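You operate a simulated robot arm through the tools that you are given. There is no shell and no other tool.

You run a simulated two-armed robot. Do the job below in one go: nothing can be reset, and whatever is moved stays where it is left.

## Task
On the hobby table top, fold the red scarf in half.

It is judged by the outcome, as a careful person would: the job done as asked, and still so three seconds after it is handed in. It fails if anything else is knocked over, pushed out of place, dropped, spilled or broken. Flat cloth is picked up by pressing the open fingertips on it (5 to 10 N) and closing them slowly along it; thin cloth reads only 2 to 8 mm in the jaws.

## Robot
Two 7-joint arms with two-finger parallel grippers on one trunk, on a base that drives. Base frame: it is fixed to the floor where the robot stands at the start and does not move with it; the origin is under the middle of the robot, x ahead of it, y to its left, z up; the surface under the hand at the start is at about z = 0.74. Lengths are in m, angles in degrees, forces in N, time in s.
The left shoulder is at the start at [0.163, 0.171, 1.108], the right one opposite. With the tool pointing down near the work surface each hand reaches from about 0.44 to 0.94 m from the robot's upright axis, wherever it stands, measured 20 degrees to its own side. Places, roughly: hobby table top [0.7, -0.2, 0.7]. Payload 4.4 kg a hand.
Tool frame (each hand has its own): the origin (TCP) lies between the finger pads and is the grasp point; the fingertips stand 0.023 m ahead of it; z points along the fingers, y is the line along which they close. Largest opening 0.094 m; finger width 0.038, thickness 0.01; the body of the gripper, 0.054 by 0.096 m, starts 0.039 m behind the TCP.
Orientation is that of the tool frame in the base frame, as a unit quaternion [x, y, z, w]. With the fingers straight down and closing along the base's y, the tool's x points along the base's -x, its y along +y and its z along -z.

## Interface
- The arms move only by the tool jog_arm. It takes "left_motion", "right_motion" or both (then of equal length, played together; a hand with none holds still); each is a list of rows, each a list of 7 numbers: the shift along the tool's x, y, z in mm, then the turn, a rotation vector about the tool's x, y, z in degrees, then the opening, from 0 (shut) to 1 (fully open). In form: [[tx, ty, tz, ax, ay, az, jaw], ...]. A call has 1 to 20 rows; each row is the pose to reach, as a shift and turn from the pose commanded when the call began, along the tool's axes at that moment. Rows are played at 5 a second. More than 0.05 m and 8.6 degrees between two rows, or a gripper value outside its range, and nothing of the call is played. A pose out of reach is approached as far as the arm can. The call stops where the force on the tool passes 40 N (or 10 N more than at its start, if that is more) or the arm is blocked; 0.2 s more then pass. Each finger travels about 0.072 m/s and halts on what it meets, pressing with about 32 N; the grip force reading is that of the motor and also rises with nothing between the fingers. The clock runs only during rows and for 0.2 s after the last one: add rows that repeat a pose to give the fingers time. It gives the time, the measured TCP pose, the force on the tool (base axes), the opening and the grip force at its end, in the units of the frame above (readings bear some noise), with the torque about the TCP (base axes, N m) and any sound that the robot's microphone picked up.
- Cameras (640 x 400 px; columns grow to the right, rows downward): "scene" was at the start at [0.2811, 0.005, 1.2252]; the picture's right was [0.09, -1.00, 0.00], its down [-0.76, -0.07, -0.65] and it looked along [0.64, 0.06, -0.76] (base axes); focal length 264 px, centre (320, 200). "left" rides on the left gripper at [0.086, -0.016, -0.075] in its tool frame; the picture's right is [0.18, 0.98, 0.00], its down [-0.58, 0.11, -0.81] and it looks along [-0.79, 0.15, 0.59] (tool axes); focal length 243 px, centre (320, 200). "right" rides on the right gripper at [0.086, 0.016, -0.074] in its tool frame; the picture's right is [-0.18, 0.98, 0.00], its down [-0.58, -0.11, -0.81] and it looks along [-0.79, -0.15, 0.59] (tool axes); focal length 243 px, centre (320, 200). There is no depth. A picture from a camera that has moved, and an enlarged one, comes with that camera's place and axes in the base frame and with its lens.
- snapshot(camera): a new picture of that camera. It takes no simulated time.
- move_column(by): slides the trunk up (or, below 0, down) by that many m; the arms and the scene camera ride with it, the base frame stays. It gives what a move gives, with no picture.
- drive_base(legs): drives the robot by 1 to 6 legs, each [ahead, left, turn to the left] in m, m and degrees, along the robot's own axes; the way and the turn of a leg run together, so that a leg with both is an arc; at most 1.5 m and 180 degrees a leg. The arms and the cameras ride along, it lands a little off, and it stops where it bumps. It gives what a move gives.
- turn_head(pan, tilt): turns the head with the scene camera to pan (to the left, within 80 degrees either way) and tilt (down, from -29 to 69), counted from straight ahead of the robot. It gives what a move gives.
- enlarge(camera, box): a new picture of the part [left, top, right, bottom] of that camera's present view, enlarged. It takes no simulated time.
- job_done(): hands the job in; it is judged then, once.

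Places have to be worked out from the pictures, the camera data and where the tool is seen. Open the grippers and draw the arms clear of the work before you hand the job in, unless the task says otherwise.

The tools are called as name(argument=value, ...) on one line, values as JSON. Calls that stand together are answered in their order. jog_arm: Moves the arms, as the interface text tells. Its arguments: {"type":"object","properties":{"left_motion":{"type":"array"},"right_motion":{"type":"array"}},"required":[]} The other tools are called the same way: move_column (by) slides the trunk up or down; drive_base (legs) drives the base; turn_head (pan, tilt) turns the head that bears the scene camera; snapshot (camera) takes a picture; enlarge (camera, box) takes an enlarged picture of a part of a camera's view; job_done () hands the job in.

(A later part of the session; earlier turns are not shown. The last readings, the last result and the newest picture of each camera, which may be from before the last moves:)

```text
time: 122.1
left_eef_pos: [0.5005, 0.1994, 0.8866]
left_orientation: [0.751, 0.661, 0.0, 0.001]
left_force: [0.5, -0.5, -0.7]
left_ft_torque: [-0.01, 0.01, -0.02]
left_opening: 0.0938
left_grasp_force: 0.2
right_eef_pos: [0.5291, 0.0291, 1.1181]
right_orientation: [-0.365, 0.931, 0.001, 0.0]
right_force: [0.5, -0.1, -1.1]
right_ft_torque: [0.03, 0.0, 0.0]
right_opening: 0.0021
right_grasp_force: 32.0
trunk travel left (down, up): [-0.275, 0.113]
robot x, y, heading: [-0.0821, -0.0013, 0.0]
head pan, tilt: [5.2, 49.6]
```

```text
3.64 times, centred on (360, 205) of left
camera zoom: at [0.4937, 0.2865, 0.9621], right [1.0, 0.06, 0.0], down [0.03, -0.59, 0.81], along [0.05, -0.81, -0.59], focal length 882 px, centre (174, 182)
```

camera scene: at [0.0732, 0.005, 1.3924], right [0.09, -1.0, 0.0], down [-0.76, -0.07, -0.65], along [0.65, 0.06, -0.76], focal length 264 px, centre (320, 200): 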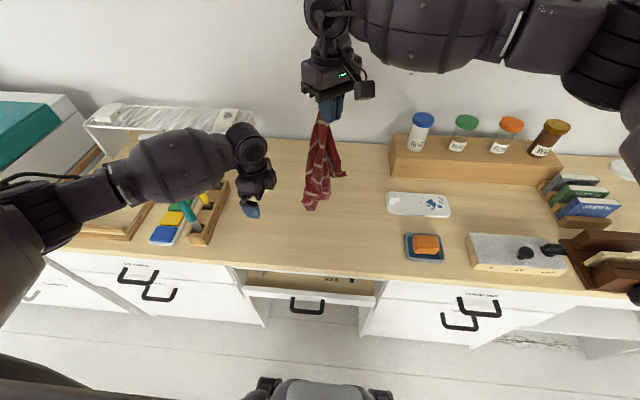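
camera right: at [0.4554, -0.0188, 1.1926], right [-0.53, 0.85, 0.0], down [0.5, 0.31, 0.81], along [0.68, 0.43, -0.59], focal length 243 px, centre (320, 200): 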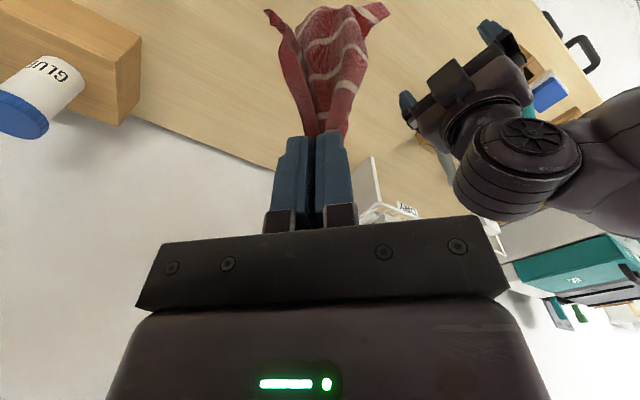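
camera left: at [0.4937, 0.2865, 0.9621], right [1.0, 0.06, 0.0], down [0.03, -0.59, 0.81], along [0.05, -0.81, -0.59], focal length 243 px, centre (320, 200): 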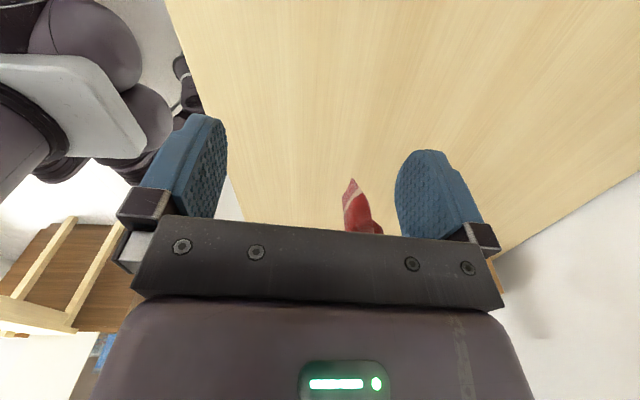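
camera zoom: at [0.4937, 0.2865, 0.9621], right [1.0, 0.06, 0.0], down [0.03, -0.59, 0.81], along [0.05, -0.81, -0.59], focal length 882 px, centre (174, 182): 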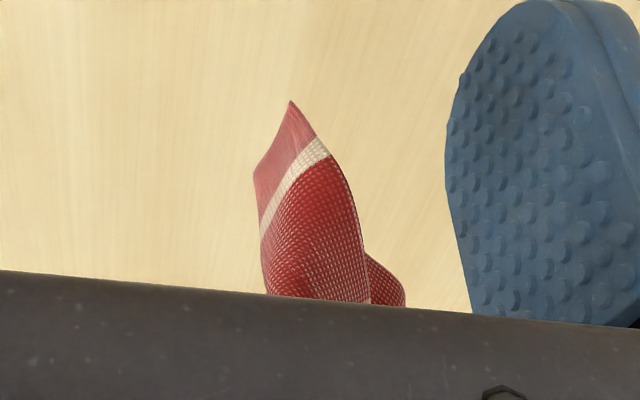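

K1 is at about (0.495, 0.094, 0.882); the piece the left camera sees is K2 lower down. I tilt the left fingers 24° toward the cloth and move in to y ≈ 0.115, leaving a small gap to check.

jog_arm(left_motion=[[0, 0, 0, 0, -8, 0, 1], [0, 0, 3, 0, -16, 0, 1], [0, 5, 6, 0, -24, 0, 1], [-20, 6, 8, 0, -24, 0, 1], [-40, 8, 9, 0, -24, 0, 1], [-60, 10, 9, 0, -24, 0, 1], [-75, 12, 9, 0, -24, 0, 1], [-83, 14, 9, 0, -24, 0, 1], [-83, 14, 9, 0, -24, 0, 1]])

enlarge(camera="right", box=[240, 0, 480, 180])

enlarge(camera="scene", box=[260, 100, 360, 220])

snapshot(camera="left")

```text
time: 124.1
left_eef_pos: [0.5033, 0.115, 0.8767]
left_orientation: [0.734, 0.647, -0.156, 0.139]
left_force: [0.5, 0.6, 0.7]
left_ft_torque: [0.0, 0.0, -0.01]
left_opening: 0.094
left_grasp_force: 0.1
right_eef_pos: [0.531, 0.0289, 1.1178]
right_orientation: [-0.364, 0.931, 0.0, 0.0]
right_force: [-0.8, 0.5, 0.4]
right_ft_torque: [0.03, 0.01, 0.02]
right_opening: 0.0021
right_grasp_force: 32.0
trunk travel left (down, up): [-0.275, 0.113]
robot x, y, heading: [-0.0815, 0.002, -0.1]
head pan, tilt: [5.2, 49.6]
```

```text
2.22 times, centred on (360, 90) of right
camera zoom: at [0.4555, -0.0187, 1.1925], right [-0.53, 0.85, 0.0], down [0.5, 0.32, 0.81], along [0.68, 0.43, -0.59], focal length 539 px, centre (231, 444)
```

zoom: 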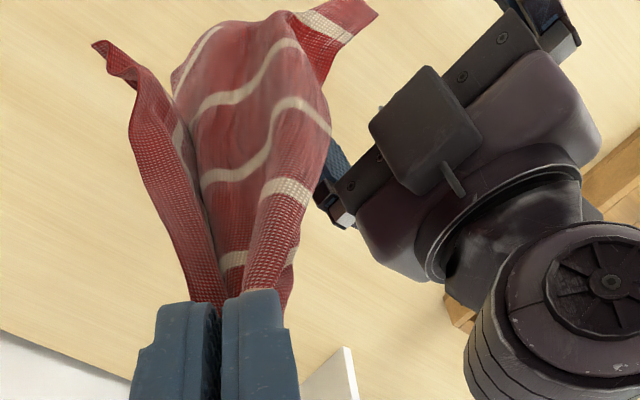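

```text
3.33 times, centred on (310, 160) of scene
camera zoom: at [0.0732, 0.0051, 1.3924], right [0.09, -1.0, 0.0], down [-0.76, -0.07, -0.65], along [0.64, 0.06, -0.76], focal length 878 px, centre (353, 333)
```

zoom: 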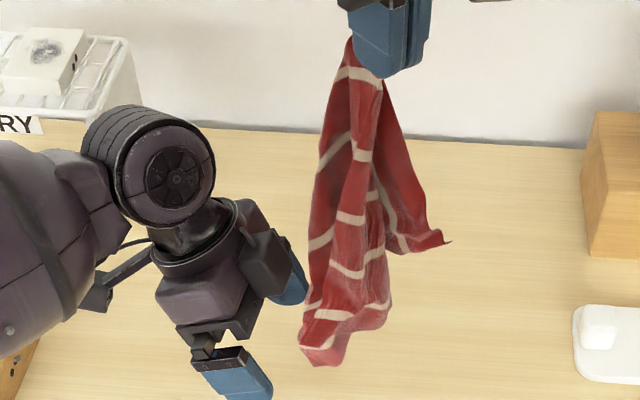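

```text
taken
camera left: at [0.5001, 0.2255, 0.9107], right [1.0, 0.04, -0.07], down [0.08, -0.21, 0.97], along [0.03, -0.98, -0.22], focal length 243 px, centre (320, 200)
```

left: 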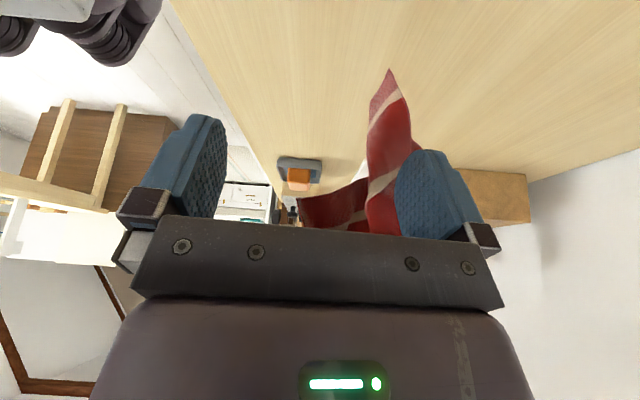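

From the left camera K1 is the piece at image (300, 200), between the fingers, while K2's panel sits further right. I narrow the jaws to 42 mm, shift 7 mm toward the robot to leave K2 outside, and advance 32 mm onto K1.

jog_arm(left_motion=[[0, -3, 0, 0, 0, 0, 0.75], [0, -7, 0, 0, 0, 0, 0.5], [0, -7, 0, 0, 0, 0, 0.45], [-7, -7, 3, 0, 0, 0, 0.45], [-15, -7, 6.5, 0, 0, 0, 0.45], [-22, -7, 10, 0, 0, 0, 0.45], [-29, -7, 13, 0, 0, 0, 0.45], [-29, -7, 13, 0, 0, 0, 0.45]])

snapshot(camera="left")

enlarge(camera="right", box=[240, 0, 480, 180])

enlarge(camera="scene", box=[260, 100, 360, 220])

```text
time: 125.9
left_eef_pos: [0.4908, 0.0839, 0.877]
left_orientation: [0.734, 0.646, -0.156, 0.139]
left_force: [-0.5, 0.5, -0.2]
left_ft_torque: [0.0, -0.01, 0.01]
left_opening: 0.0423
left_grasp_force: 0.1
right_eef_pos: [0.5304, 0.0302, 1.1179]
right_orientation: [-0.366, 0.931, -0.001, 0.0]
right_force: [0.7, 0.1, -1.0]
right_ft_torque: [0.02, 0.02, -0.01]
right_opening: 0.0019
right_grasp_force: 32.0
trunk travel left (down, up): [-0.275, 0.113]
robot x, y, heading: [-0.0786, -0.0021, 0.1]
head pan, tilt: [5.2, 49.6]
```

```text
taken
camera left: at [0.4884, 0.1952, 0.9099], right [1.0, 0.04, -0.07], down [0.08, -0.21, 0.97], along [0.03, -0.98, -0.22], focal length 243 px, centre (320, 200)
```

left: 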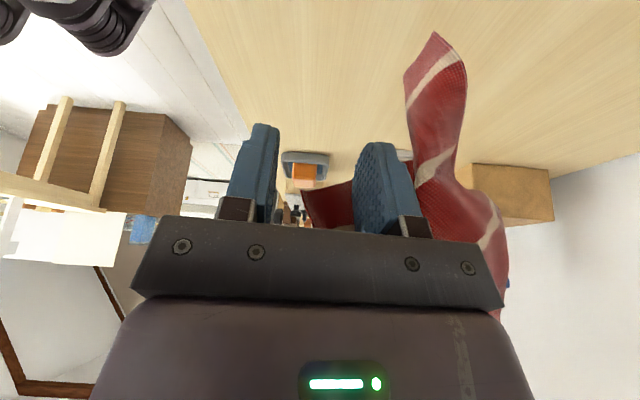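

```text
2.22 times, centred on (360, 90) of right
camera zoom: at [0.4555, -0.0187, 1.1925], right [-0.53, 0.85, 0.0], down [0.5, 0.32, 0.81], along [0.68, 0.43, -0.59], focal length 539 px, centre (231, 444)
```

zoom: 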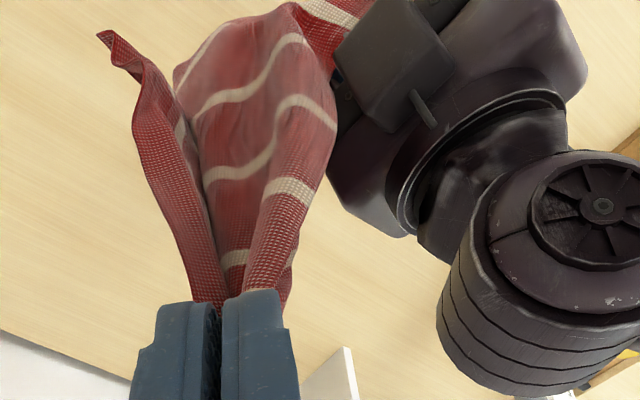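

```text
3.33 times, centred on (310, 160) of scene
camera zoom: at [0.0732, 0.0051, 1.3924], right [0.09, -1.0, 0.0], down [-0.76, -0.07, -0.65], along [0.64, 0.06, -0.76], focal length 878 px, centre (353, 333)
```

zoom: 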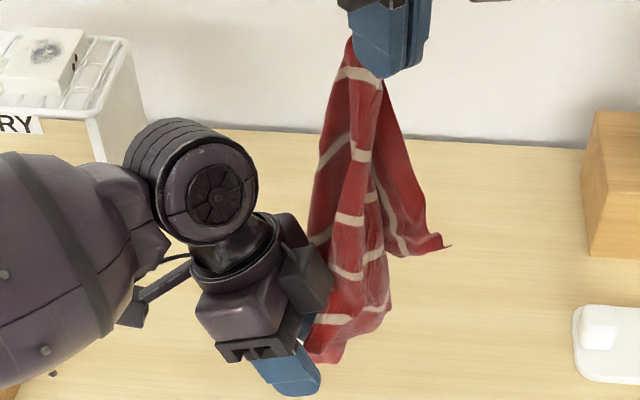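

Comparing two left views puts the striped lower tip (the end of the panel running down from S1) at (0.540, 0.101, 0.802). I back off, come around to that x, lower to z ≈ 0.83 with the jaws open 60 mm, and stop just short to check.

jog_arm(left_motion=[[19, 0, -8, 0, 0, 0, 0.45], [38, -1, -17, 0, -3, 0, 0.5], [48, 10, -5, 0, -6, 0, 0.6], [58, 25, 8, 0, -10, 0, 0.65], [66, 44, 22, 0, -10, 0, 0.65], [66, 44, 22, 0, -10, 0, 0.65]])

snapshot(camera="left")

enlarge(camera="scene", box=[260, 100, 360, 220])

```text
time: 127.3
left_eef_pos: [0.5415, 0.1289, 0.8302]
left_orientation: [0.718, 0.631, -0.221, 0.194]
left_force: [-0.5, 0.3, 0.4]
left_ft_torque: [0.01, 0.0, 0.01]
left_opening: 0.0609
left_grasp_force: 0.1
right_eef_pos: [0.5302, 0.0293, 1.1192]
right_orientation: [-0.365, 0.931, 0.0, 0.0]
right_force: [-0.5, -0.1, 0.2]
right_ft_torque: [-0.01, 0.01, -0.02]
right_opening: 0.0017
right_grasp_force: 32.0
trunk travel left (down, up): [-0.275, 0.113]
robot x, y, heading: [-0.0823, 0.0011, -0.2]
head pan, tilt: [5.2, 49.6]
```

```text
taken
camera left: at [0.5395, 0.2439, 0.8432], right [0.99, 0.03, -0.1], down [0.1, -0.04, 0.99], along [0.02, -1.0, -0.05], focal length 243 px, centre (320, 200)
```

left: 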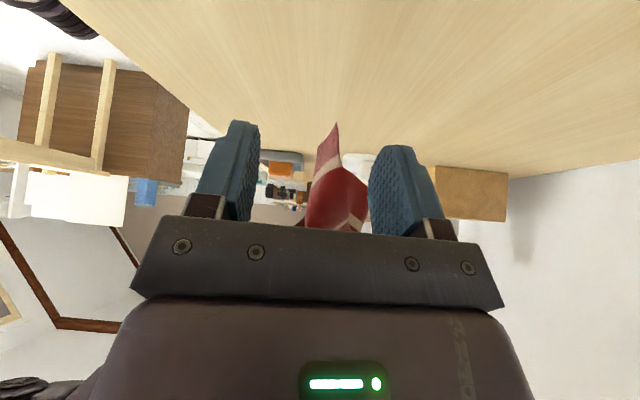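

```text
3.33 times, centred on (310, 160) of scene
camera zoom: at [0.0728, 0.0053, 1.3925], right [0.09, -1.0, 0.0], down [-0.76, -0.07, -0.65], along [0.65, 0.06, -0.76], focal length 878 px, centre (353, 333)
```

zoom: 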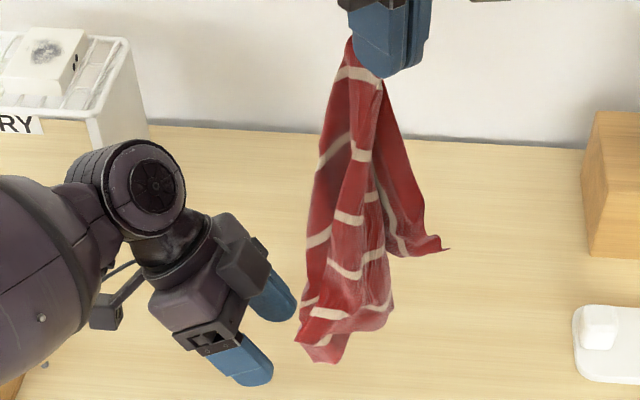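

The flap is now centred between the fingers and the scene shows its tip is indeed K1. I advance 34 mm onto it and lower 14 mm, then close.

jog_arm(left_motion=[[-5, 2, 8, 0, 0, 0, 0.65], [-10, 4, 15, 0, 0, 0, 0.65], [-15, 5, 23, 0, 0, 0, 0.65], [-20, 7, 30, 0, 0, 0, 0.65], [-20, 7, 30, 0, 0, 0, 0.65]])

snapshot(camera="left")

enlarge(camera="scene", box=[260, 100, 360, 220])

```text
time: 128.5
left_eef_pos: [0.5452, 0.0964, 0.8163]
left_orientation: [0.718, 0.631, -0.22, 0.195]
left_force: [-0.2, -0.3, 0.6]
left_ft_torque: [-0.01, -0.01, 0.01]
left_opening: 0.0611
left_grasp_force: 0.0
right_eef_pos: [0.5307, 0.0297, 1.1184]
right_orientation: [-0.365, 0.931, 0.0, 0.0]
right_force: [-1.2, 0.0, 0.2]
right_ft_torque: [0.01, -0.02, 0.03]
right_opening: 0.0019
right_grasp_force: 32.1
trunk travel left (down, up): [-0.275, 0.113]
robot x, y, heading: [-0.0807, -0.0013, 0.0]
head pan, tilt: [5.2, 49.6]
```

```text
taken
camera left: at [0.5426, 0.2101, 0.8306], right [0.99, 0.03, -0.1], down [0.1, -0.04, 0.99], along [0.02, -1.0, -0.05], focal length 243 px, centre (320, 200)
```

left: 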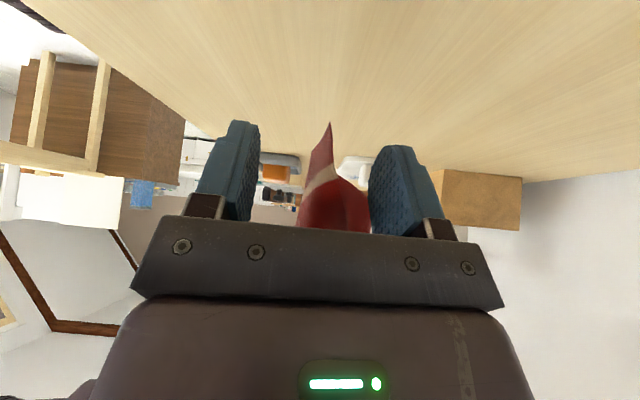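

```text
3.33 times, centred on (310, 160) of scene
camera zoom: at [0.0732, 0.0051, 1.3924], right [0.09, -1.0, 0.0], down [-0.76, -0.07, -0.65], along [0.65, 0.06, -0.76], focal length 878 px, centre (353, 333)
```

zoom: 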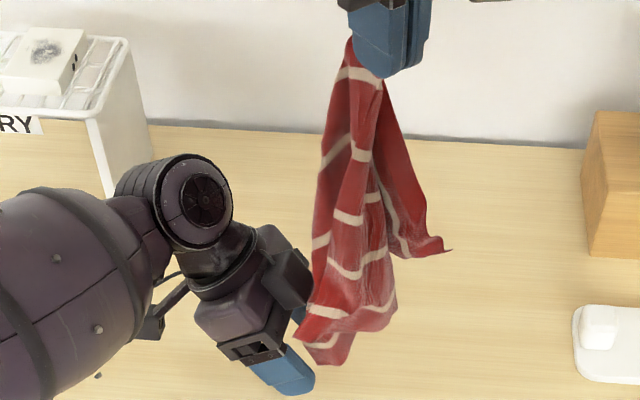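

The flap lies inside the finger span. I go 8 mm deeper and close slowly on it.

jog_arm(left_motion=[[-3, 0, 3, 0, 0, 0, 0.65], [-5, 0, 6, 0, 0, 0, 0.65], [-5, 0, 6, 0, 0, 0, 0.55], [-5, 0, 6, 0, 0, 0, 0.45], [-5, 0, 6, 0, 0, 0, 0.35], [-5, 0, 6, 0, 0, 0, 0.25], [-5, 0, 6, 0, 0, 0, 0.15], [-5, 0, 6, 0, 0, 0, 0.05], [-5, 0, 6, 0, 0, 0, 0], [-5, 0, 6, 0, 0, 0, 0], [-5, 0, 6, 0, 0, 0, 0]])

snapshot(camera="left")

enlarge(camera="scene", box=[260, 100, 360, 220])

```text
time: 130.9
left_eef_pos: [0.5434, 0.0874, 0.8145]
left_orientation: [0.717, 0.632, -0.219, 0.194]
left_force: [0.2, 0.1, 0.2]
left_ft_torque: [0.0, 0.01, 0.0]
left_opening: 0.0017
left_grasp_force: 31.9
right_eef_pos: [0.53, 0.0293, 1.1175]
right_orientation: [-0.365, 0.931, 0.0, 0.0]
right_force: [0.0, -0.8, 0.3]
right_ft_torque: [0.0, -0.01, 0.03]
right_opening: 0.0018
right_grasp_force: 32.0
trunk travel left (down, up): [-0.275, 0.113]
robot x, y, heading: [-0.0768, 0.0003, -0.1]
head pan, tilt: [5.2, 49.6]
```

```text
taken
camera left: at [0.5412, 0.2019, 0.8284], right [0.99, 0.03, -0.1], down [0.1, -0.04, 0.99], along [0.02, -1.0, -0.05], focal length 243 px, centre (320, 200)
```

left: 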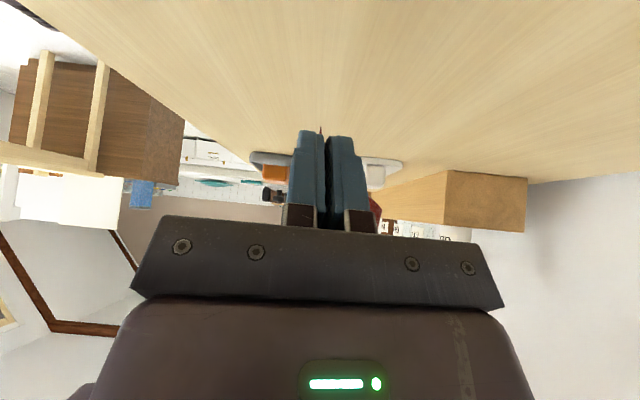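

```text
3.33 times, centred on (310, 160) of scene
camera zoom: at [0.0733, 0.005, 1.3924], right [0.09, -1.0, 0.0], down [-0.76, -0.07, -0.65], along [0.64, 0.06, -0.76], focal length 878 px, centre (353, 333)
```

zoom: 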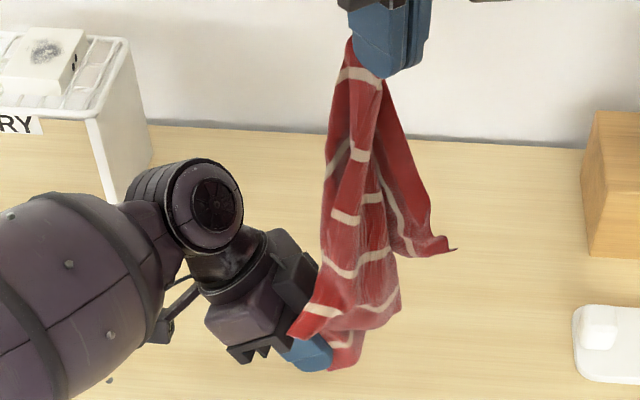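

The jaw reads 1.7 mm, so something is gripped. I lift the left hand up and outward, straightening its tilt, to see which part it holds.

jog_arm(left_motion=[[7, 0, -17, 0, 2, 0, 0], [14, 0, -34, 0, 6, 0, 0], [15, 0, -58, 0, 10, 0, 0], [16, 0, -83, 0, 14, 0, 0], [10, 0, -110, 0, 18, 0, 0], [3, 0, -137, 0, 22, 0, 0], [-6, 0, -165, 0, 26, 0, 0], [-16, 0, -193, 0, 30, 0, 0], [-29, 0, -222, 0, 34, 0, 0], [-29, 0, -222, 0, 34, 0, 0]])

snapshot(camera="scene")

enlarge(camera="scene", box=[240, 60, 380, 220])

snapshot(camera="left")

snapshot(camera="right")

```text
time: 133.1
left_eef_pos: [0.5558, 0.1891, 1.0124]
left_orientation: [0.75, 0.661, 0.0, 0.0]
left_force: [0.1, 0.4, -0.8]
left_ft_torque: [-0.01, 0.0, -0.01]
left_opening: 0.0018
left_grasp_force: 32.0
right_eef_pos: [0.5298, 0.029, 1.118]
right_orientation: [-0.365, 0.931, 0.0, 0.0]
right_force: [0.4, 0.2, 0.3]
right_ft_torque: [0.02, 0.0, 0.02]
right_opening: 0.0018
right_grasp_force: 31.7
trunk travel left (down, up): [-0.275, 0.113]
robot x, y, heading: [-0.0794, -0.0028, -0.2]
head pan, tilt: [5.2, 49.6]
```

```text
taken
camera scene: at [0.0735, 0.0052, 1.3923], right [0.09, -1.0, 0.0], down [-0.76, -0.07, -0.65], along [0.64, 0.06, -0.76], focal length 264 px, centre (320, 200)
```

scene: 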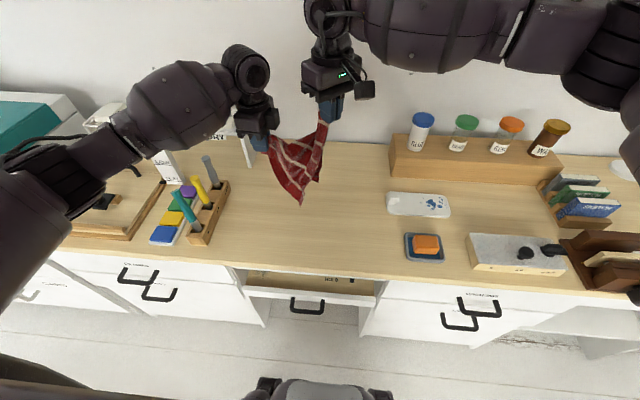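

```text
2.50 times, centred on (310, 140) of scene
camera zoom: at [0.0735, 0.0052, 1.3923], right [0.09, -1.0, 0.0], down [-0.76, -0.07, -0.65], along [0.64, 0.06, -0.76], focal length 659 px, centre (345, 350)
```

zoom: 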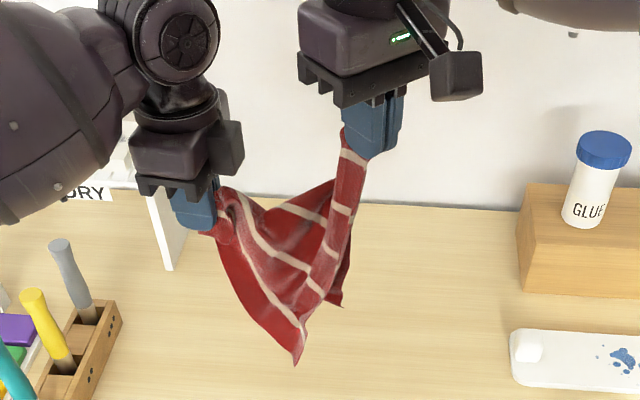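

```text
taken
camera left: at [0.5494, 0.2753, 1.0884], right [1.0, 0.06, 0.0], down [0.03, -0.59, 0.81], along [0.05, -0.81, -0.59], focal length 243 px, centre (320, 200)
```

left: 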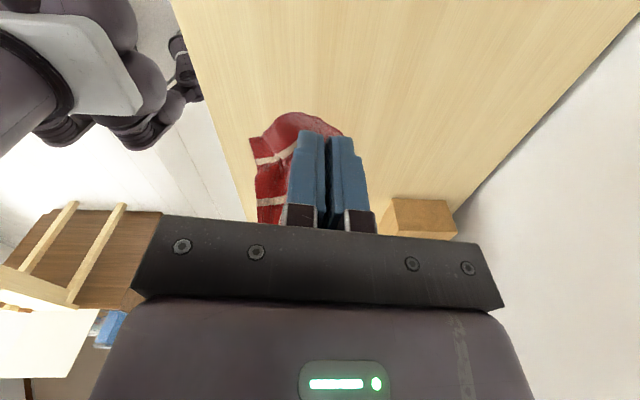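

```text
taken
camera right: at [0.4557, -0.0186, 1.1923], right [-0.53, 0.85, 0.0], down [0.5, 0.32, 0.81], along [0.68, 0.43, -0.59], focal length 243 px, centre (320, 200)
```

right: 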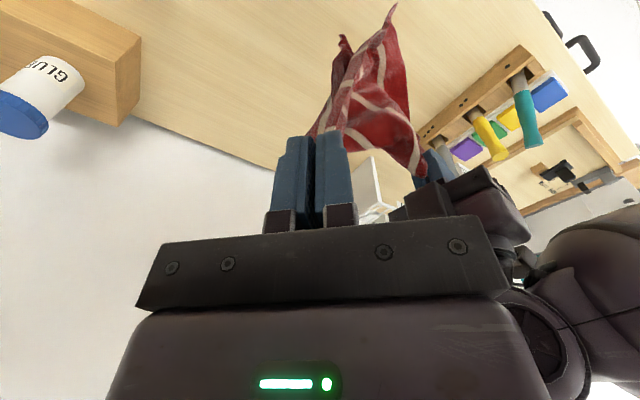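

Now it is clear: the left holds far corner K2 and the right holds S1, the opposite corner, with K1 hanging in front and S2 behind. I stretch this diagonal in a 45° direction (right hand near, left hand far) so the sheet can be laid axis-aligned.

jog_arm(left_motion=[[0, 10, -6, 0, 0, 0, 0], [-1, 22, -12, 0, 0, 0, 0], [-2, 34, -18, 0, 0, 0, 0], [-3, 46, -24, 0, 0, 0, 0], [-4, 58, -30, 0, 0, 0, 0], [-6, 70, -36, 0, 0, 0, 0], [-7, 83, -42, 0, 0, 0, 0], [-8, 90, -48, 0, 0, 0, 0], [-8, 90, -48, 0, 0, 0, 0]], right_motion=[[14, -2, 7, 0, 0, 0, 0], [28, -5, 15, 0, 0, 0, 0], [42, -7, 23, 0, 0, 0, 0], [56, -9, 30, 0, 0, 0, 0], [70, -12, 38, 0, 0, 0, 0], [84, -14, 45, 0, 0, 0, 0], [94, -16, 53, 0, 0, 0, 0], [100, -17, 60, 0, 0, 0, 0], [100, -17, 60, 0, 0, 0, 0]])

snapshot(camera="scene")

enlarge(camera="scene", box=[240, 60, 400, 220])

snapshot(camera="right")

snapshot(camera="left")

```text
time: 135.1
left_eef_pos: [0.6442, 0.1699, 1.0626]
left_orientation: [0.751, 0.661, 0.0, 0.001]
left_force: [0.4, -0.8, -0.3]
left_ft_torque: [-0.01, 0.0, 0.0]
left_opening: 0.0019
left_grasp_force: 32.3
right_eef_pos: [0.4677, -0.0524, 1.0583]
right_orientation: [-0.365, 0.931, 0.001, 0.0]
right_force: [-0.1, 0.1, -0.1]
right_ft_torque: [0.01, 0.05, 0.01]
right_opening: 0.002
right_grasp_force: 32.0
trunk travel left (down, up): [-0.275, 0.113]
robot x, y, heading: [-0.0785, -0.0036, 0.1]
head pan, tilt: [5.2, 49.6]
```

```text
taken
camera scene: at [0.0733, 0.0052, 1.3923], right [0.09, -1.0, 0.0], down [-0.76, -0.07, -0.65], along [0.64, 0.06, -0.76], focal length 264 px, centre (320, 200)
```

scene: 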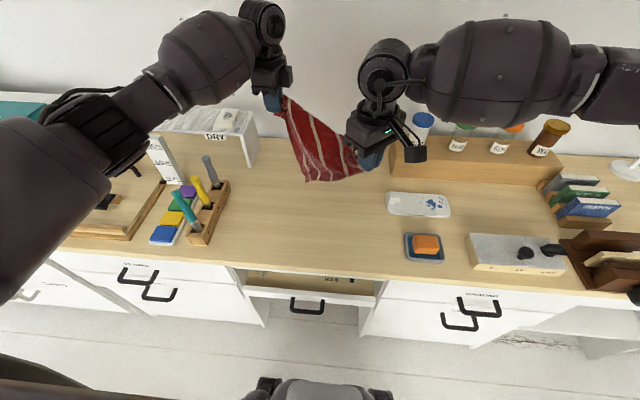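

```text
2.50 times, centred on (320, 140) of scene
camera zoom: at [0.0733, 0.0052, 1.3923], right [0.09, -1.0, 0.0], down [-0.76, -0.07, -0.65], along [0.64, 0.06, -0.76], focal length 659 px, centre (320, 350)
```

zoom: 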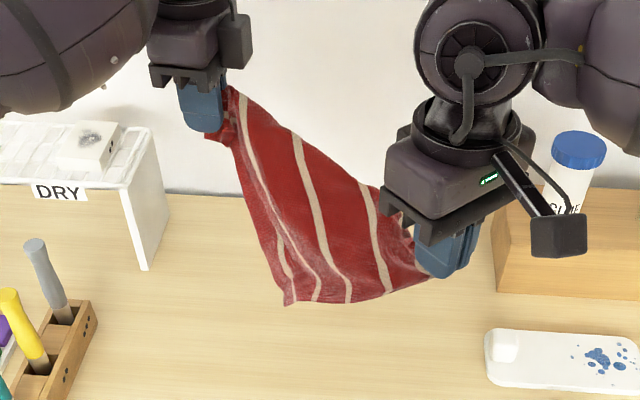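

```text
taken
camera right: at [0.3933, -0.0993, 1.1317], right [-0.53, 0.85, 0.0], down [0.5, 0.32, 0.81], along [0.68, 0.43, -0.59], focal length 243 px, centre (320, 200)
```

right: 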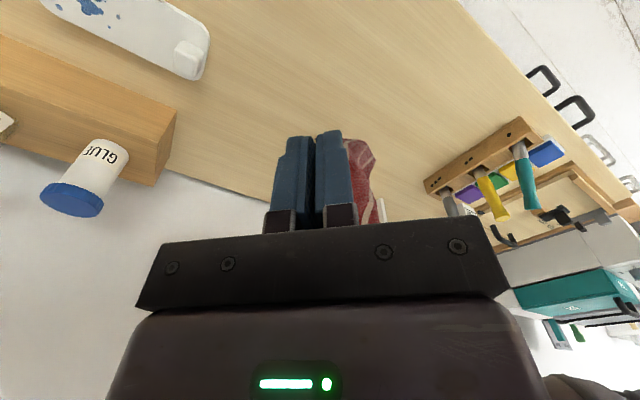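

```text
taken
camera left: at [0.6377, 0.2568, 1.1379], right [1.0, 0.06, 0.0], down [0.03, -0.59, 0.81], along [0.05, -0.81, -0.59], focal length 243 px, centre (320, 200)
```

left: 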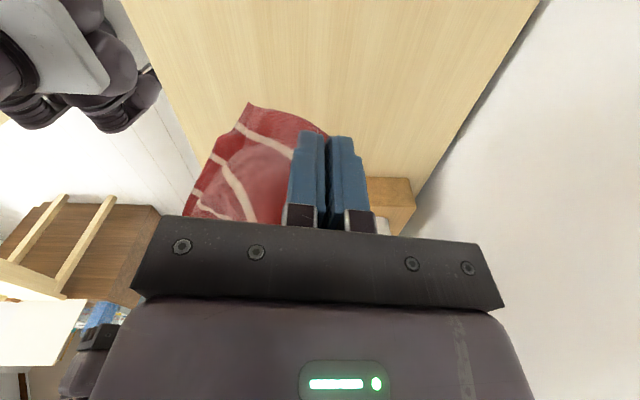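

The scarf now hangs smoothly as a clean triangle from the S1–K2 diagonal, K1 in front and S2 behind. I shift both hands 30 mm forward and lower the trunk 0.11 m so the tips come close to the table.

jog_arm(left_motion=[[1, 10, 0, 0, 0, 0, 0], [2, 20, 0, 0, 0, 0, 0], [4, 30, 0, 0, 0, 0, 0], [4, 30, 0, 0, 0, 0, 0]], right_motion=[[-7, -7, 0, 0, 0, 0, 0], [-15, -14, 0, 0, 0, 0, 0], [-22, -20, 0, 0, 0, 0, 0], [-22, -20, 0, 0, 0, 0, 0]])

move_column(by=-0.11)

enlarge(camera="scene", box=[240, 80, 400, 240])

snapshot(camera="left")

snapshot(camera="right")

```text
time: 136.1
left_eef_pos: [0.6731, 0.1696, 1.0616]
left_orientation: [0.75, 0.661, 0.0, 0.002]
left_force: [-0.9, 0.0, 0.7]
left_ft_torque: [0.03, 0.03, 0.01]
left_opening: 0.0017
left_grasp_force: 31.6
right_eef_pos: [0.4981, -0.0504, 1.0581]
right_orientation: [-0.365, 0.931, 0.0, 0.0]
right_force: [-0.3, -0.4, 0.2]
right_ft_torque: [0.04, 0.02, -0.01]
right_opening: 0.0023
right_grasp_force: 32.0
trunk travel left (down, up): [-0.275, 0.113]
robot x, y, heading: [-0.079, 0.0023, -0.2]
head pan, tilt: [5.2, 49.6]
```

```text
time: 137.5
left_eef_pos: [0.6736, 0.1685, 0.9562]
left_orientation: [0.751, 0.66, 0.002, 0.002]
left_force: [0.3, 0.0, -0.1]
left_ft_torque: [0.01, -0.04, -0.02]
left_opening: 0.0017
left_grasp_force: 32.2
right_eef_pos: [0.4967, -0.0521, 0.9491]
right_orientation: [-0.365, 0.931, -0.001, 0.002]
right_force: [0.4, 0.1, 0.2]
right_ft_torque: [-0.03, 0.0, -0.02]
right_opening: 0.002
right_grasp_force: 31.8
trunk travel left (down, up): [-0.165, 0.223]
robot x, y, heading: [-0.0798, -0.0005, -0.2]
head pan, tilt: [5.2, 49.6]
```

```text
2.50 times, centred on (320, 160) of scene
camera zoom: at [0.1582, 0.0049, 1.2736], right [0.09, -1.0, 0.0], down [-0.76, -0.07, -0.65], along [0.65, 0.06, -0.76], focal length 659 px, centre (320, 300)
```

zoom: 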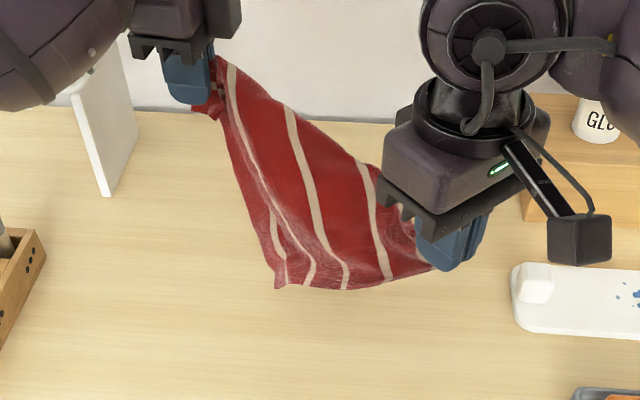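

```text
taken
camera left: at [0.6676, 0.256, 1.0311], right [1.0, 0.06, 0.01], down [0.03, -0.59, 0.81], along [0.05, -0.81, -0.59], focal length 243 px, centre (320, 200)
```

left: 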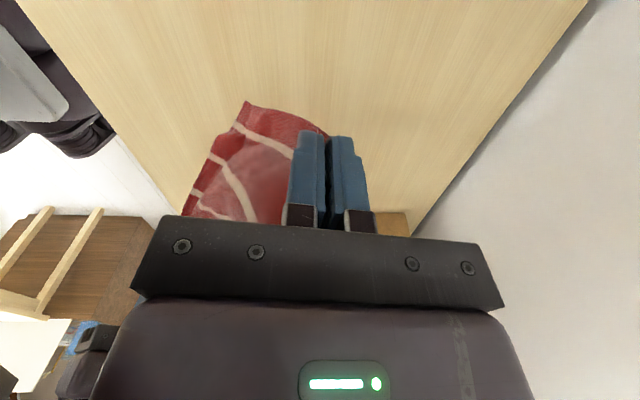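

```text
taken
camera right: at [0.4221, -0.0989, 1.0248], right [-0.53, 0.85, 0.0], down [0.5, 0.31, 0.81], along [0.68, 0.43, -0.59], focal length 243 px, centre (320, 200)
```

right: 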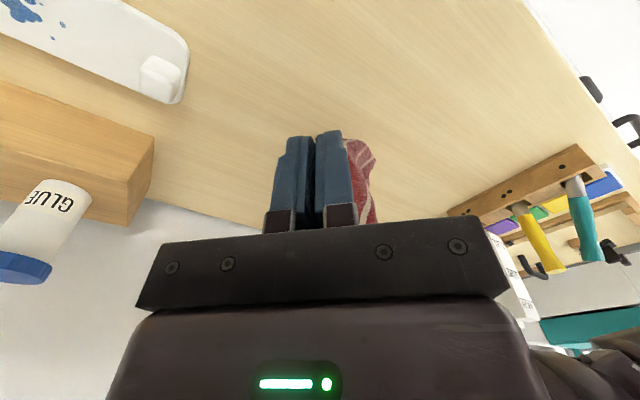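

K1's tip hangs at about (0.594, 0.088, 0.775), just above the table. I lay the triangle down with its tips trailing to the near-left: both hands first go back 50 mm, then sweep toward the far-right while lowering.

jog_arm(left_motion=[[-3, -25, 10, 0, 0, 0, 0], [-6, -49.6, 25, 0, 0, 0, 0], [-6, -49.6, 37, 0, 0, 0, 0], [-16.3, -32.5, 38, 0, 0, 0, 0], [-26.7, -15.4, 42, 0, 0, 0, 0], [-37, 1.7, 50, 0, 0, 0, 0], [-47.4, 18.8, 61, 0, 0, 0, 0], [-57.7, 35.9, 75, 0, 0, 0, 0], [-65.5, 48.7, 92, 0, 0, 0, 0], [-73.2, 61.6, 112, 0, 0, 0, 0], [-79.4, 71.8, 135, 0, 0, 0, 0], [-83.6, 78.7, 160, 0, 0, 0, 0], [-85.1, 81.2, 176, 0, 0, 0, 0], [-85.1, 81.2, 176, 0, 0, 0, 0]], right_motion=[[18, 17, 10, 0, 0, 0, 0], [36.7, 34, 25, 0, 0, 0, 0], [36.7, 34, 37, 0, 0, 0, 0], [33.6, 14.2, 38, 0, 0, 0, 0], [30.5, -5.6, 42, 0, 0, 0, 0], [27.5, -25.3, 50, 0, 0, 0, 0], [24.4, -45.1, 61, 0, 0, 0, 0], [21.3, -64.9, 75, 0, 0, 0, 0], [19, -79.7, 92, 0, 0, 0, 0], [16.7, -94.6, 112, 0, 0, 0, 0], [14.8, -106.4, 135, 0, 0, 0, 0], [13.6, -114.4, 160, 0, 0, 0, 0], [13.1, -117.3, 176, 0, 0, 0, 0], [13.1, -117.3, 176, 0, 0, 0, 0]])

snapshot(camera="scene")

enlarge(camera="scene", box=[240, 100, 400, 260])

snapshot(camera="left")

```text
time: 140.5
left_eef_pos: [0.7439, 0.0748, 0.777]
left_orientation: [0.751, 0.66, 0.0, 0.001]
left_force: [0.3, 0.1, -1.1]
left_ft_torque: [0.0, -0.01, -0.02]
left_opening: 0.0017
left_grasp_force: 31.8
right_eef_pos: [0.5678, -0.1464, 0.7708]
right_orientation: [-0.365, 0.931, 0.0, 0.001]
right_force: [0.0, -0.3, 0.1]
right_ft_torque: [0.0, 0.01, 0.02]
right_opening: 0.002
right_grasp_force: 32.0
trunk travel left (down, up): [-0.165, 0.223]
robot x, y, heading: [-0.0757, -0.0004, 0.1]
head pan, tilt: [5.2, 49.6]
```

```text
taken
camera scene: at [0.1598, 0.0052, 1.2729], right [0.09, -1.0, 0.0], down [-0.76, -0.07, -0.65], along [0.64, 0.06, -0.76], focal length 264 px, centre (320, 200)
```

scene: 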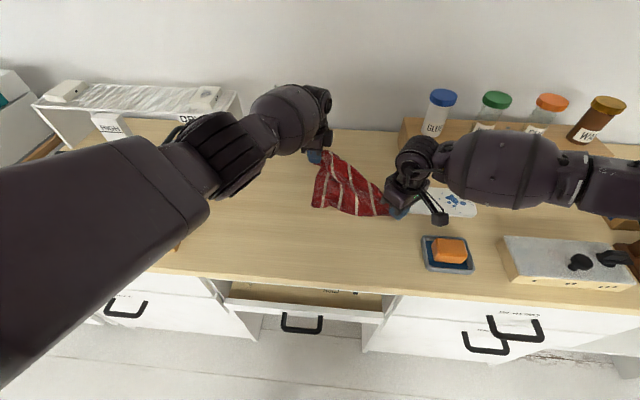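

```text
2.50 times, centred on (320, 180) of scene
camera zoom: at [0.1598, 0.0052, 1.2729], right [0.09, -1.0, 0.0], down [-0.76, -0.07, -0.65], along [0.64, 0.06, -0.76], focal length 659 px, centre (320, 250)
```

zoom: 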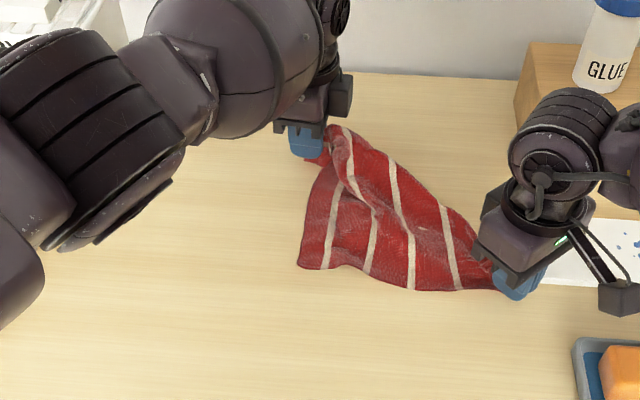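

```text
taken
camera left: at [0.7393, 0.1624, 0.8519], right [1.0, 0.06, 0.0], down [0.03, -0.59, 0.81], along [0.05, -0.81, -0.59], focal length 243 px, centre (320, 200)
```

left: 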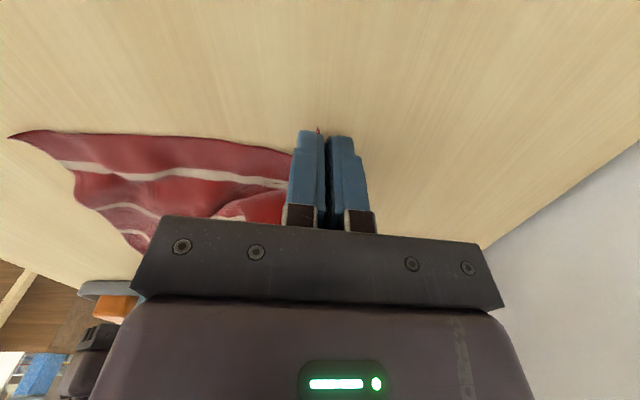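

The triangle lies flat with K1 on top at about (0.574, 0.064), S2 hidden below it. I set down and release K2 with the left hand, then move the left above K1 while the right keeps S1.

jog_arm(left_motion=[[0, 0, 6, 0, 0, 0, 0], [0, 0, 10, 0, 0, 0, 0.05], [0, 0, 10, 0, 0, 0, 0.15], [0, 0, 10, 0, 0, 0, 0.28], [0, 0, 5, 0, 0, 0, 0.35], [0, 0, -15, 0, 0, 0, 0.35], [0, 0, -45, 0, 0, 0, 0.35], [-5, -20, -75, 0, 0, 0, 0.3], [-15, -50, -80, 0, 0, 0, 0.26], [-25, -80, -80, 0, 0, 0, 0.26], [-35, -115, -80, 0, 0, 0, 0.26], [-46, -149, -80, 0, 0, 0, 0.26], [-46, -149, -80, 0, 0, 0, 0.26]])

snapshot(camera="left")

enlarge(camera="scene", box=[240, 100, 400, 260])

```text
time: 143.3
left_eef_pos: [0.7376, 0.007, 0.8212]
left_orientation: [0.75, 0.661, -0.001, 0.0]
left_force: [0.1, 0.4, 0.2]
left_ft_torque: [-0.01, 0.0, 0.0]
left_opening: 0.0244
left_grasp_force: 0.1
left hand out of reach, approached as far as the arm can: row 6, 7, 8, 9, 10, 11, 12, 13
right_eef_pos: [0.568, -0.1458, 0.7713]
right_orientation: [-0.366, 0.931, 0.0, 0.0]
right_force: [0.4, -1.0, 0.1]
right_ft_torque: [0.0, 0.0, -0.01]
right_opening: 0.002
right_grasp_force: 32.7
trunk travel left (down, up): [-0.165, 0.223]
robot x, y, heading: [-0.0794, -0.0011, -0.3]
head pan, tilt: [5.2, 49.6]
```

```text
taken
camera left: at [0.7322, 0.0936, 0.8967], right [1.0, 0.06, 0.0], down [0.03, -0.59, 0.81], along [0.05, -0.81, -0.59], focal length 243 px, centre (320, 200)
```

left: 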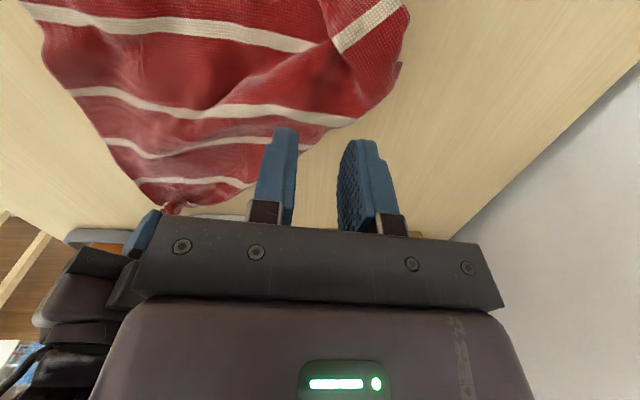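

```text
2.50 times, centred on (320, 180) of scene
camera zoom: at [0.1599, 0.0049, 1.2728], right [0.09, -1.0, 0.0], down [-0.76, -0.07, -0.65], along [0.64, 0.06, -0.76], focal length 659 px, centre (320, 250)
```

zoom: 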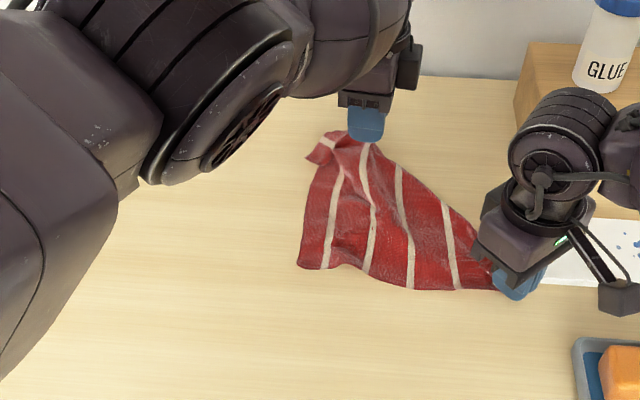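

The left got stuck at its inner limit after releasing K2, but K2 is free. I move it left first and then back to above K1 at about (0.59, 0.05).

jog_arm(left_motion=[[20, 0, -10, 0, 0, 0, 0.26], [45, 0, -20, 0, 0, 0, 0.26], [60, -15, -30, 0, 0, 0, 0.26], [60, -45, -35, 0, 0, 0, 0.26], [55, -75, -35, 0, 0, 0, 0.26], [45, -105, -35, 0, 0, 0, 0.26], [30, -135, -35, 0, 0, 0, 0.26], [24, -152, -35, 0, 0, 0, 0.26], [24, -152, -35, 0, 0, 0, 0.26]])

snapshot(camera="left")

snapshot(camera="scene")

```text
time: 145.3
left_eef_pos: [0.7367, 0.006, 0.8184]
left_orientation: [0.75, 0.661, 0.0, 0.0]
left_force: [0.1, 0.0, -1.5]
left_ft_torque: [-0.02, 0.04, 0.01]
left_opening: 0.0242
left_grasp_force: 0.0
left hand out of reach, approached as far as the arm can: row 1, 2, 3, 4, 5, 6, 7, 8, 9
right_eef_pos: [0.5676, -0.1469, 0.7724]
right_orientation: [-0.365, 0.931, 0.0, 0.0]
right_force: [0.3, 0.1, -0.2]
right_ft_torque: [0.01, 0.01, -0.01]
right_opening: 0.0018
right_grasp_force: 31.6
trunk travel left (down, up): [-0.165, 0.223]
robot x, y, heading: [-0.0794, 0.0007, 0.2]
head pan, tilt: [5.2, 49.6]
```

```text
taken
camera left: at [0.7308, 0.0933, 0.8931], right [1.0, 0.06, 0.0], down [0.03, -0.59, 0.81], along [0.05, -0.81, -0.59], focal length 243 px, centre (320, 200)
```

left: 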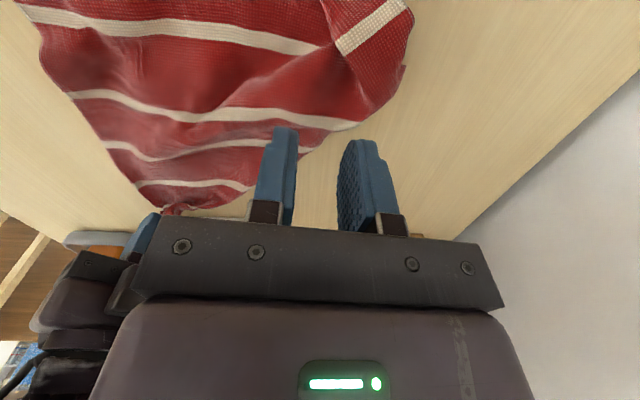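

```text
taken
camera scene: at [0.1598, 0.005, 1.2729], right [0.09, -1.0, 0.0], down [-0.76, -0.07, -0.65], along [0.65, 0.06, -0.76], focal length 264 px, centre (320, 200)
```

scene: 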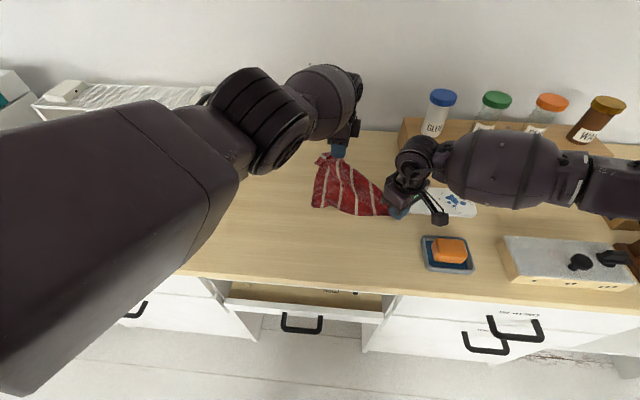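

The left arm is wedged at a joint limit for that orientation. I try to free it by yawing back counter-clockwise in small steps with no translation.

jog_arm(left_motion=[[0, 0, 0, 0, 0, -7, 0.26], [0, 0, 0, 0, 0, -14, 0.26], [0, 0, 0, 0, 0, -21, 0.26], [0, 0, 0, 0, 0, -28, 0.26], [0, 0, 0, 0, 0, -35, 0.26], [0, 0, 0, 0, 0, -42, 0.26], [0, 0, 0, 0, 0, -42, 0.26]])

snapshot(camera="scene")

```text
time: 146.9
left_eef_pos: [0.7383, 0.009, 0.8196]
left_orientation: [0.463, 0.886, 0.0, 0.001]
left_force: [0.1, -0.7, -0.3]
left_ft_torque: [-0.01, -0.02, -0.05]
left_opening: 0.0243
left_grasp_force: 0.1
right_eef_pos: [0.5684, -0.1456, 0.7722]
right_orientation: [-0.365, 0.931, -0.001, 0.0]
right_force: [0.4, -0.4, 0.5]
right_ft_torque: [0.02, -0.01, 0.01]
right_opening: 0.0018
right_grasp_force: 32.1
trunk travel left (down, up): [-0.165, 0.223]
robot x, y, heading: [-0.0796, 0.0004, -0.0]
head pan, tilt: [5.2, 49.6]
```

```text
taken
camera scene: at [0.1599, 0.005, 1.2728], right [0.09, -1.0, 0.0], down [-0.76, -0.07, -0.65], along [0.65, 0.06, -0.76], focal length 264 px, centre (320, 200)
```

scene: 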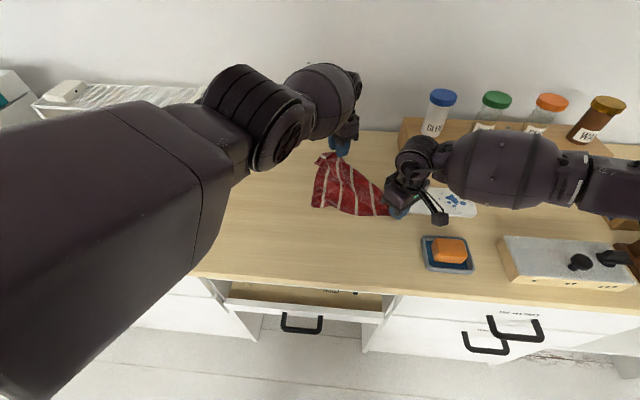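

Yawing worked (now about 55°), so the arm is free. I move it left and up, away from the cloth.

jog_arm(left_motion=[[15, 6, -10, 0, 0, 0, 0.26], [30, 12, -20, 0, 0, 0, 0.26], [45, 17, -30, 0, 0, 0, 0.26], [60, 23, -40, 0, 0, 0, 0.26], [77, 29, -50, 0, 0, 0, 0.26], [77, 29, -50, 0, 0, 0, 0.26]])

snapshot(camera="scene")

```text
time: 148.3
left_eef_pos: [0.7694, 0.0781, 0.8607]
left_orientation: [0.464, 0.886, 0.0, 0.001]
left_force: [0.7, 0.1, 0.2]
left_ft_torque: [-0.05, -0.01, -0.01]
left_opening: 0.0243
left_grasp_force: 0.0
left hand out of reach, approached as far as the arm can: row 1, 2, 3, 4, 5, 6
right_eef_pos: [0.5692, -0.1462, 0.7718]
right_orientation: [-0.364, 0.931, 0.0, 0.0]
right_force: [0.0, 0.9, -0.2]
right_ft_torque: [0.0, 0.0, -0.01]
right_opening: 0.0018
right_grasp_force: 31.8
trunk travel left (down, up): [-0.165, 0.223]
robot x, y, heading: [-0.081, 0.0022, -0.1]
head pan, tilt: [5.2, 49.6]
```

```text
taken
camera scene: at [0.1599, 0.0053, 1.2728], right [0.09, -1.0, 0.0], down [-0.76, -0.07, -0.65], along [0.65, 0.06, -0.76], focal length 264 px, centre (320, 200)
```

scene: 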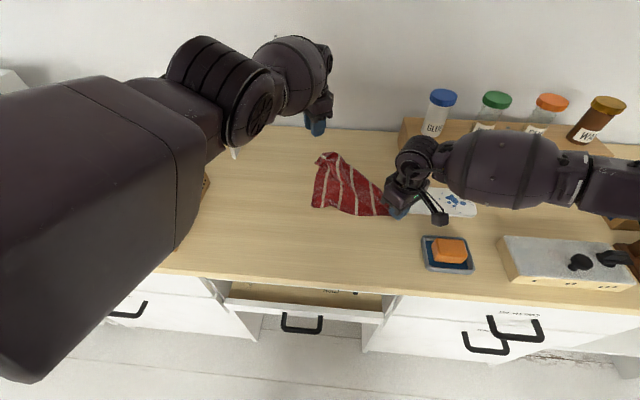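

It moves again but sits at the far limit. I pull it back toward the robot.

jog_arm(left_motion=[[15, -14, 0, 0, 0, 0, 0.26], [30, -28, 0, 0, 0, 0, 0.26], [45, -42, 0, 0, 0, 0, 0.26], [60, -56, 0, 0, 0, 0, 0.26], [75, -72, 0, 0, 0, 0, 0.26], [90, -90, 0, 0, 0, 0, 0.26], [90, -90, 0, 0, 0, 0, 0.26]])

snapshot(camera="scene")

```text
time: 149.9
left_eef_pos: [0.7651, 0.0762, 0.8471]
left_orientation: [0.464, 0.886, 0.0, 0.001]
left_force: [-0.6, -0.3, 0.6]
left_ft_torque: [0.0, -0.03, -0.02]
left_opening: 0.0244
left_grasp_force: 0.1
left hand out of reach, approached as far as the arm can: row 1, 2, 3, 4, 5, 6, 7
right_eef_pos: [0.5678, -0.145, 0.7716]
right_orientation: [-0.365, 0.931, 0.0, 0.0]
right_force: [0.5, -0.1, 0.7]
right_ft_torque: [0.0, 0.03, 0.02]
right_opening: 0.0018
right_grasp_force: 32.3
trunk travel left (down, up): [-0.165, 0.223]
robot x, y, heading: [-0.0808, 0.0031, 0.1]
head pan, tilt: [5.2, 49.6]
```

```text
taken
camera scene: at [0.1599, 0.005, 1.2728], right [0.09, -1.0, 0.0], down [-0.76, -0.07, -0.65], along [0.64, 0.06, -0.76], focal length 264 px, centre (320, 200)
```

scene: 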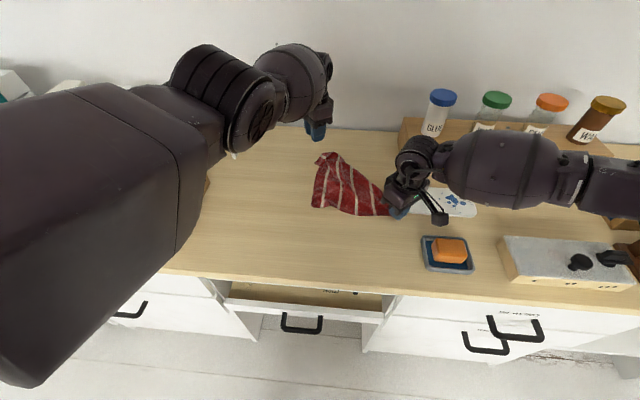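

Translation is still blocked, so I continue yawing back toward neutral, which worked before.

jog_arm(left_motion=[[0, 0, 0, 0, 0, -7, 0.26], [0, 0, 0, 0, 0, -14, 0.26], [0, 0, 0, 0, 0, -21, 0.26], [0, 0, 0, 0, 0, -28, 0.26], [0, 0, 0, 0, 0, -35, 0.26], [0, 0, 0, 0, 0, -42, 0.26], [0, 0, 0, 0, 0, -49, 0.26], [0, 0, 0, 0, 0, -55, 0.26], [0, 0, 0, 0, 0, -55, 0.26]])

jog_arm(left_motion=[[10, 10, 0, 0, 0, 0, 0.26], [20, 20, 0, 0, 0, 0, 0.26], [35, 30, 0, 0, 0, 0, 0.26], [50, 40, -10, 0, 0, 0, 0.26], [65, 50, -20, 0, 0, 0, 0.26], [65, 50, -20, 0, 0, 0, 0.26]])

```text
time: 151.9
left_eef_pos: [0.7647, 0.0733, 0.841]
left_orientation: [0.002, 1.0, 0.0, 0.001]
left_force: [0.1, 0.5, 0.5]
left_ft_torque: [-0.03, -0.01, 0.01]
left_opening: 0.0244
left_grasp_force: 0.0
left hand out of reach, approached as far as the arm can: row 5
right_eef_pos: [0.5687, -0.146, 0.7708]
right_orientation: [-0.365, 0.931, 0.0, 0.0]
right_force: [-0.1, -0.6, -0.1]
right_ft_torque: [0.02, 0.05, -0.01]
right_opening: 0.0018
right_grasp_force: 31.9
trunk travel left (down, up): [-0.165, 0.223]
robot x, y, heading: [-0.0748, 0.0039, 0.4]
head pan, tilt: [5.2, 49.6]
```

```text
time: 153.3
left_eef_pos: [0.7021, 0.1241, 0.8602]
left_orientation: [0.004, 1.0, -0.001, -0.001]
left_force: [-0.2, 0.3, -0.3]
left_ft_torque: [0.0, 0.0, -0.01]
left_opening: 0.0246
left_grasp_force: 0.2
right_eef_pos: [0.569, -0.1453, 0.7714]
right_orientation: [-0.365, 0.931, 0.0, 0.0]
right_force: [0.3, 0.1, 0.5]
right_ft_torque: [-0.01, -0.04, 0.02]
right_opening: 0.0019
right_grasp_force: 31.6
trunk travel left (down, up): [-0.165, 0.223]
robot x, y, heading: [-0.0788, 0.0012, -0.1]
head pan, tilt: [5.2, 49.6]
```

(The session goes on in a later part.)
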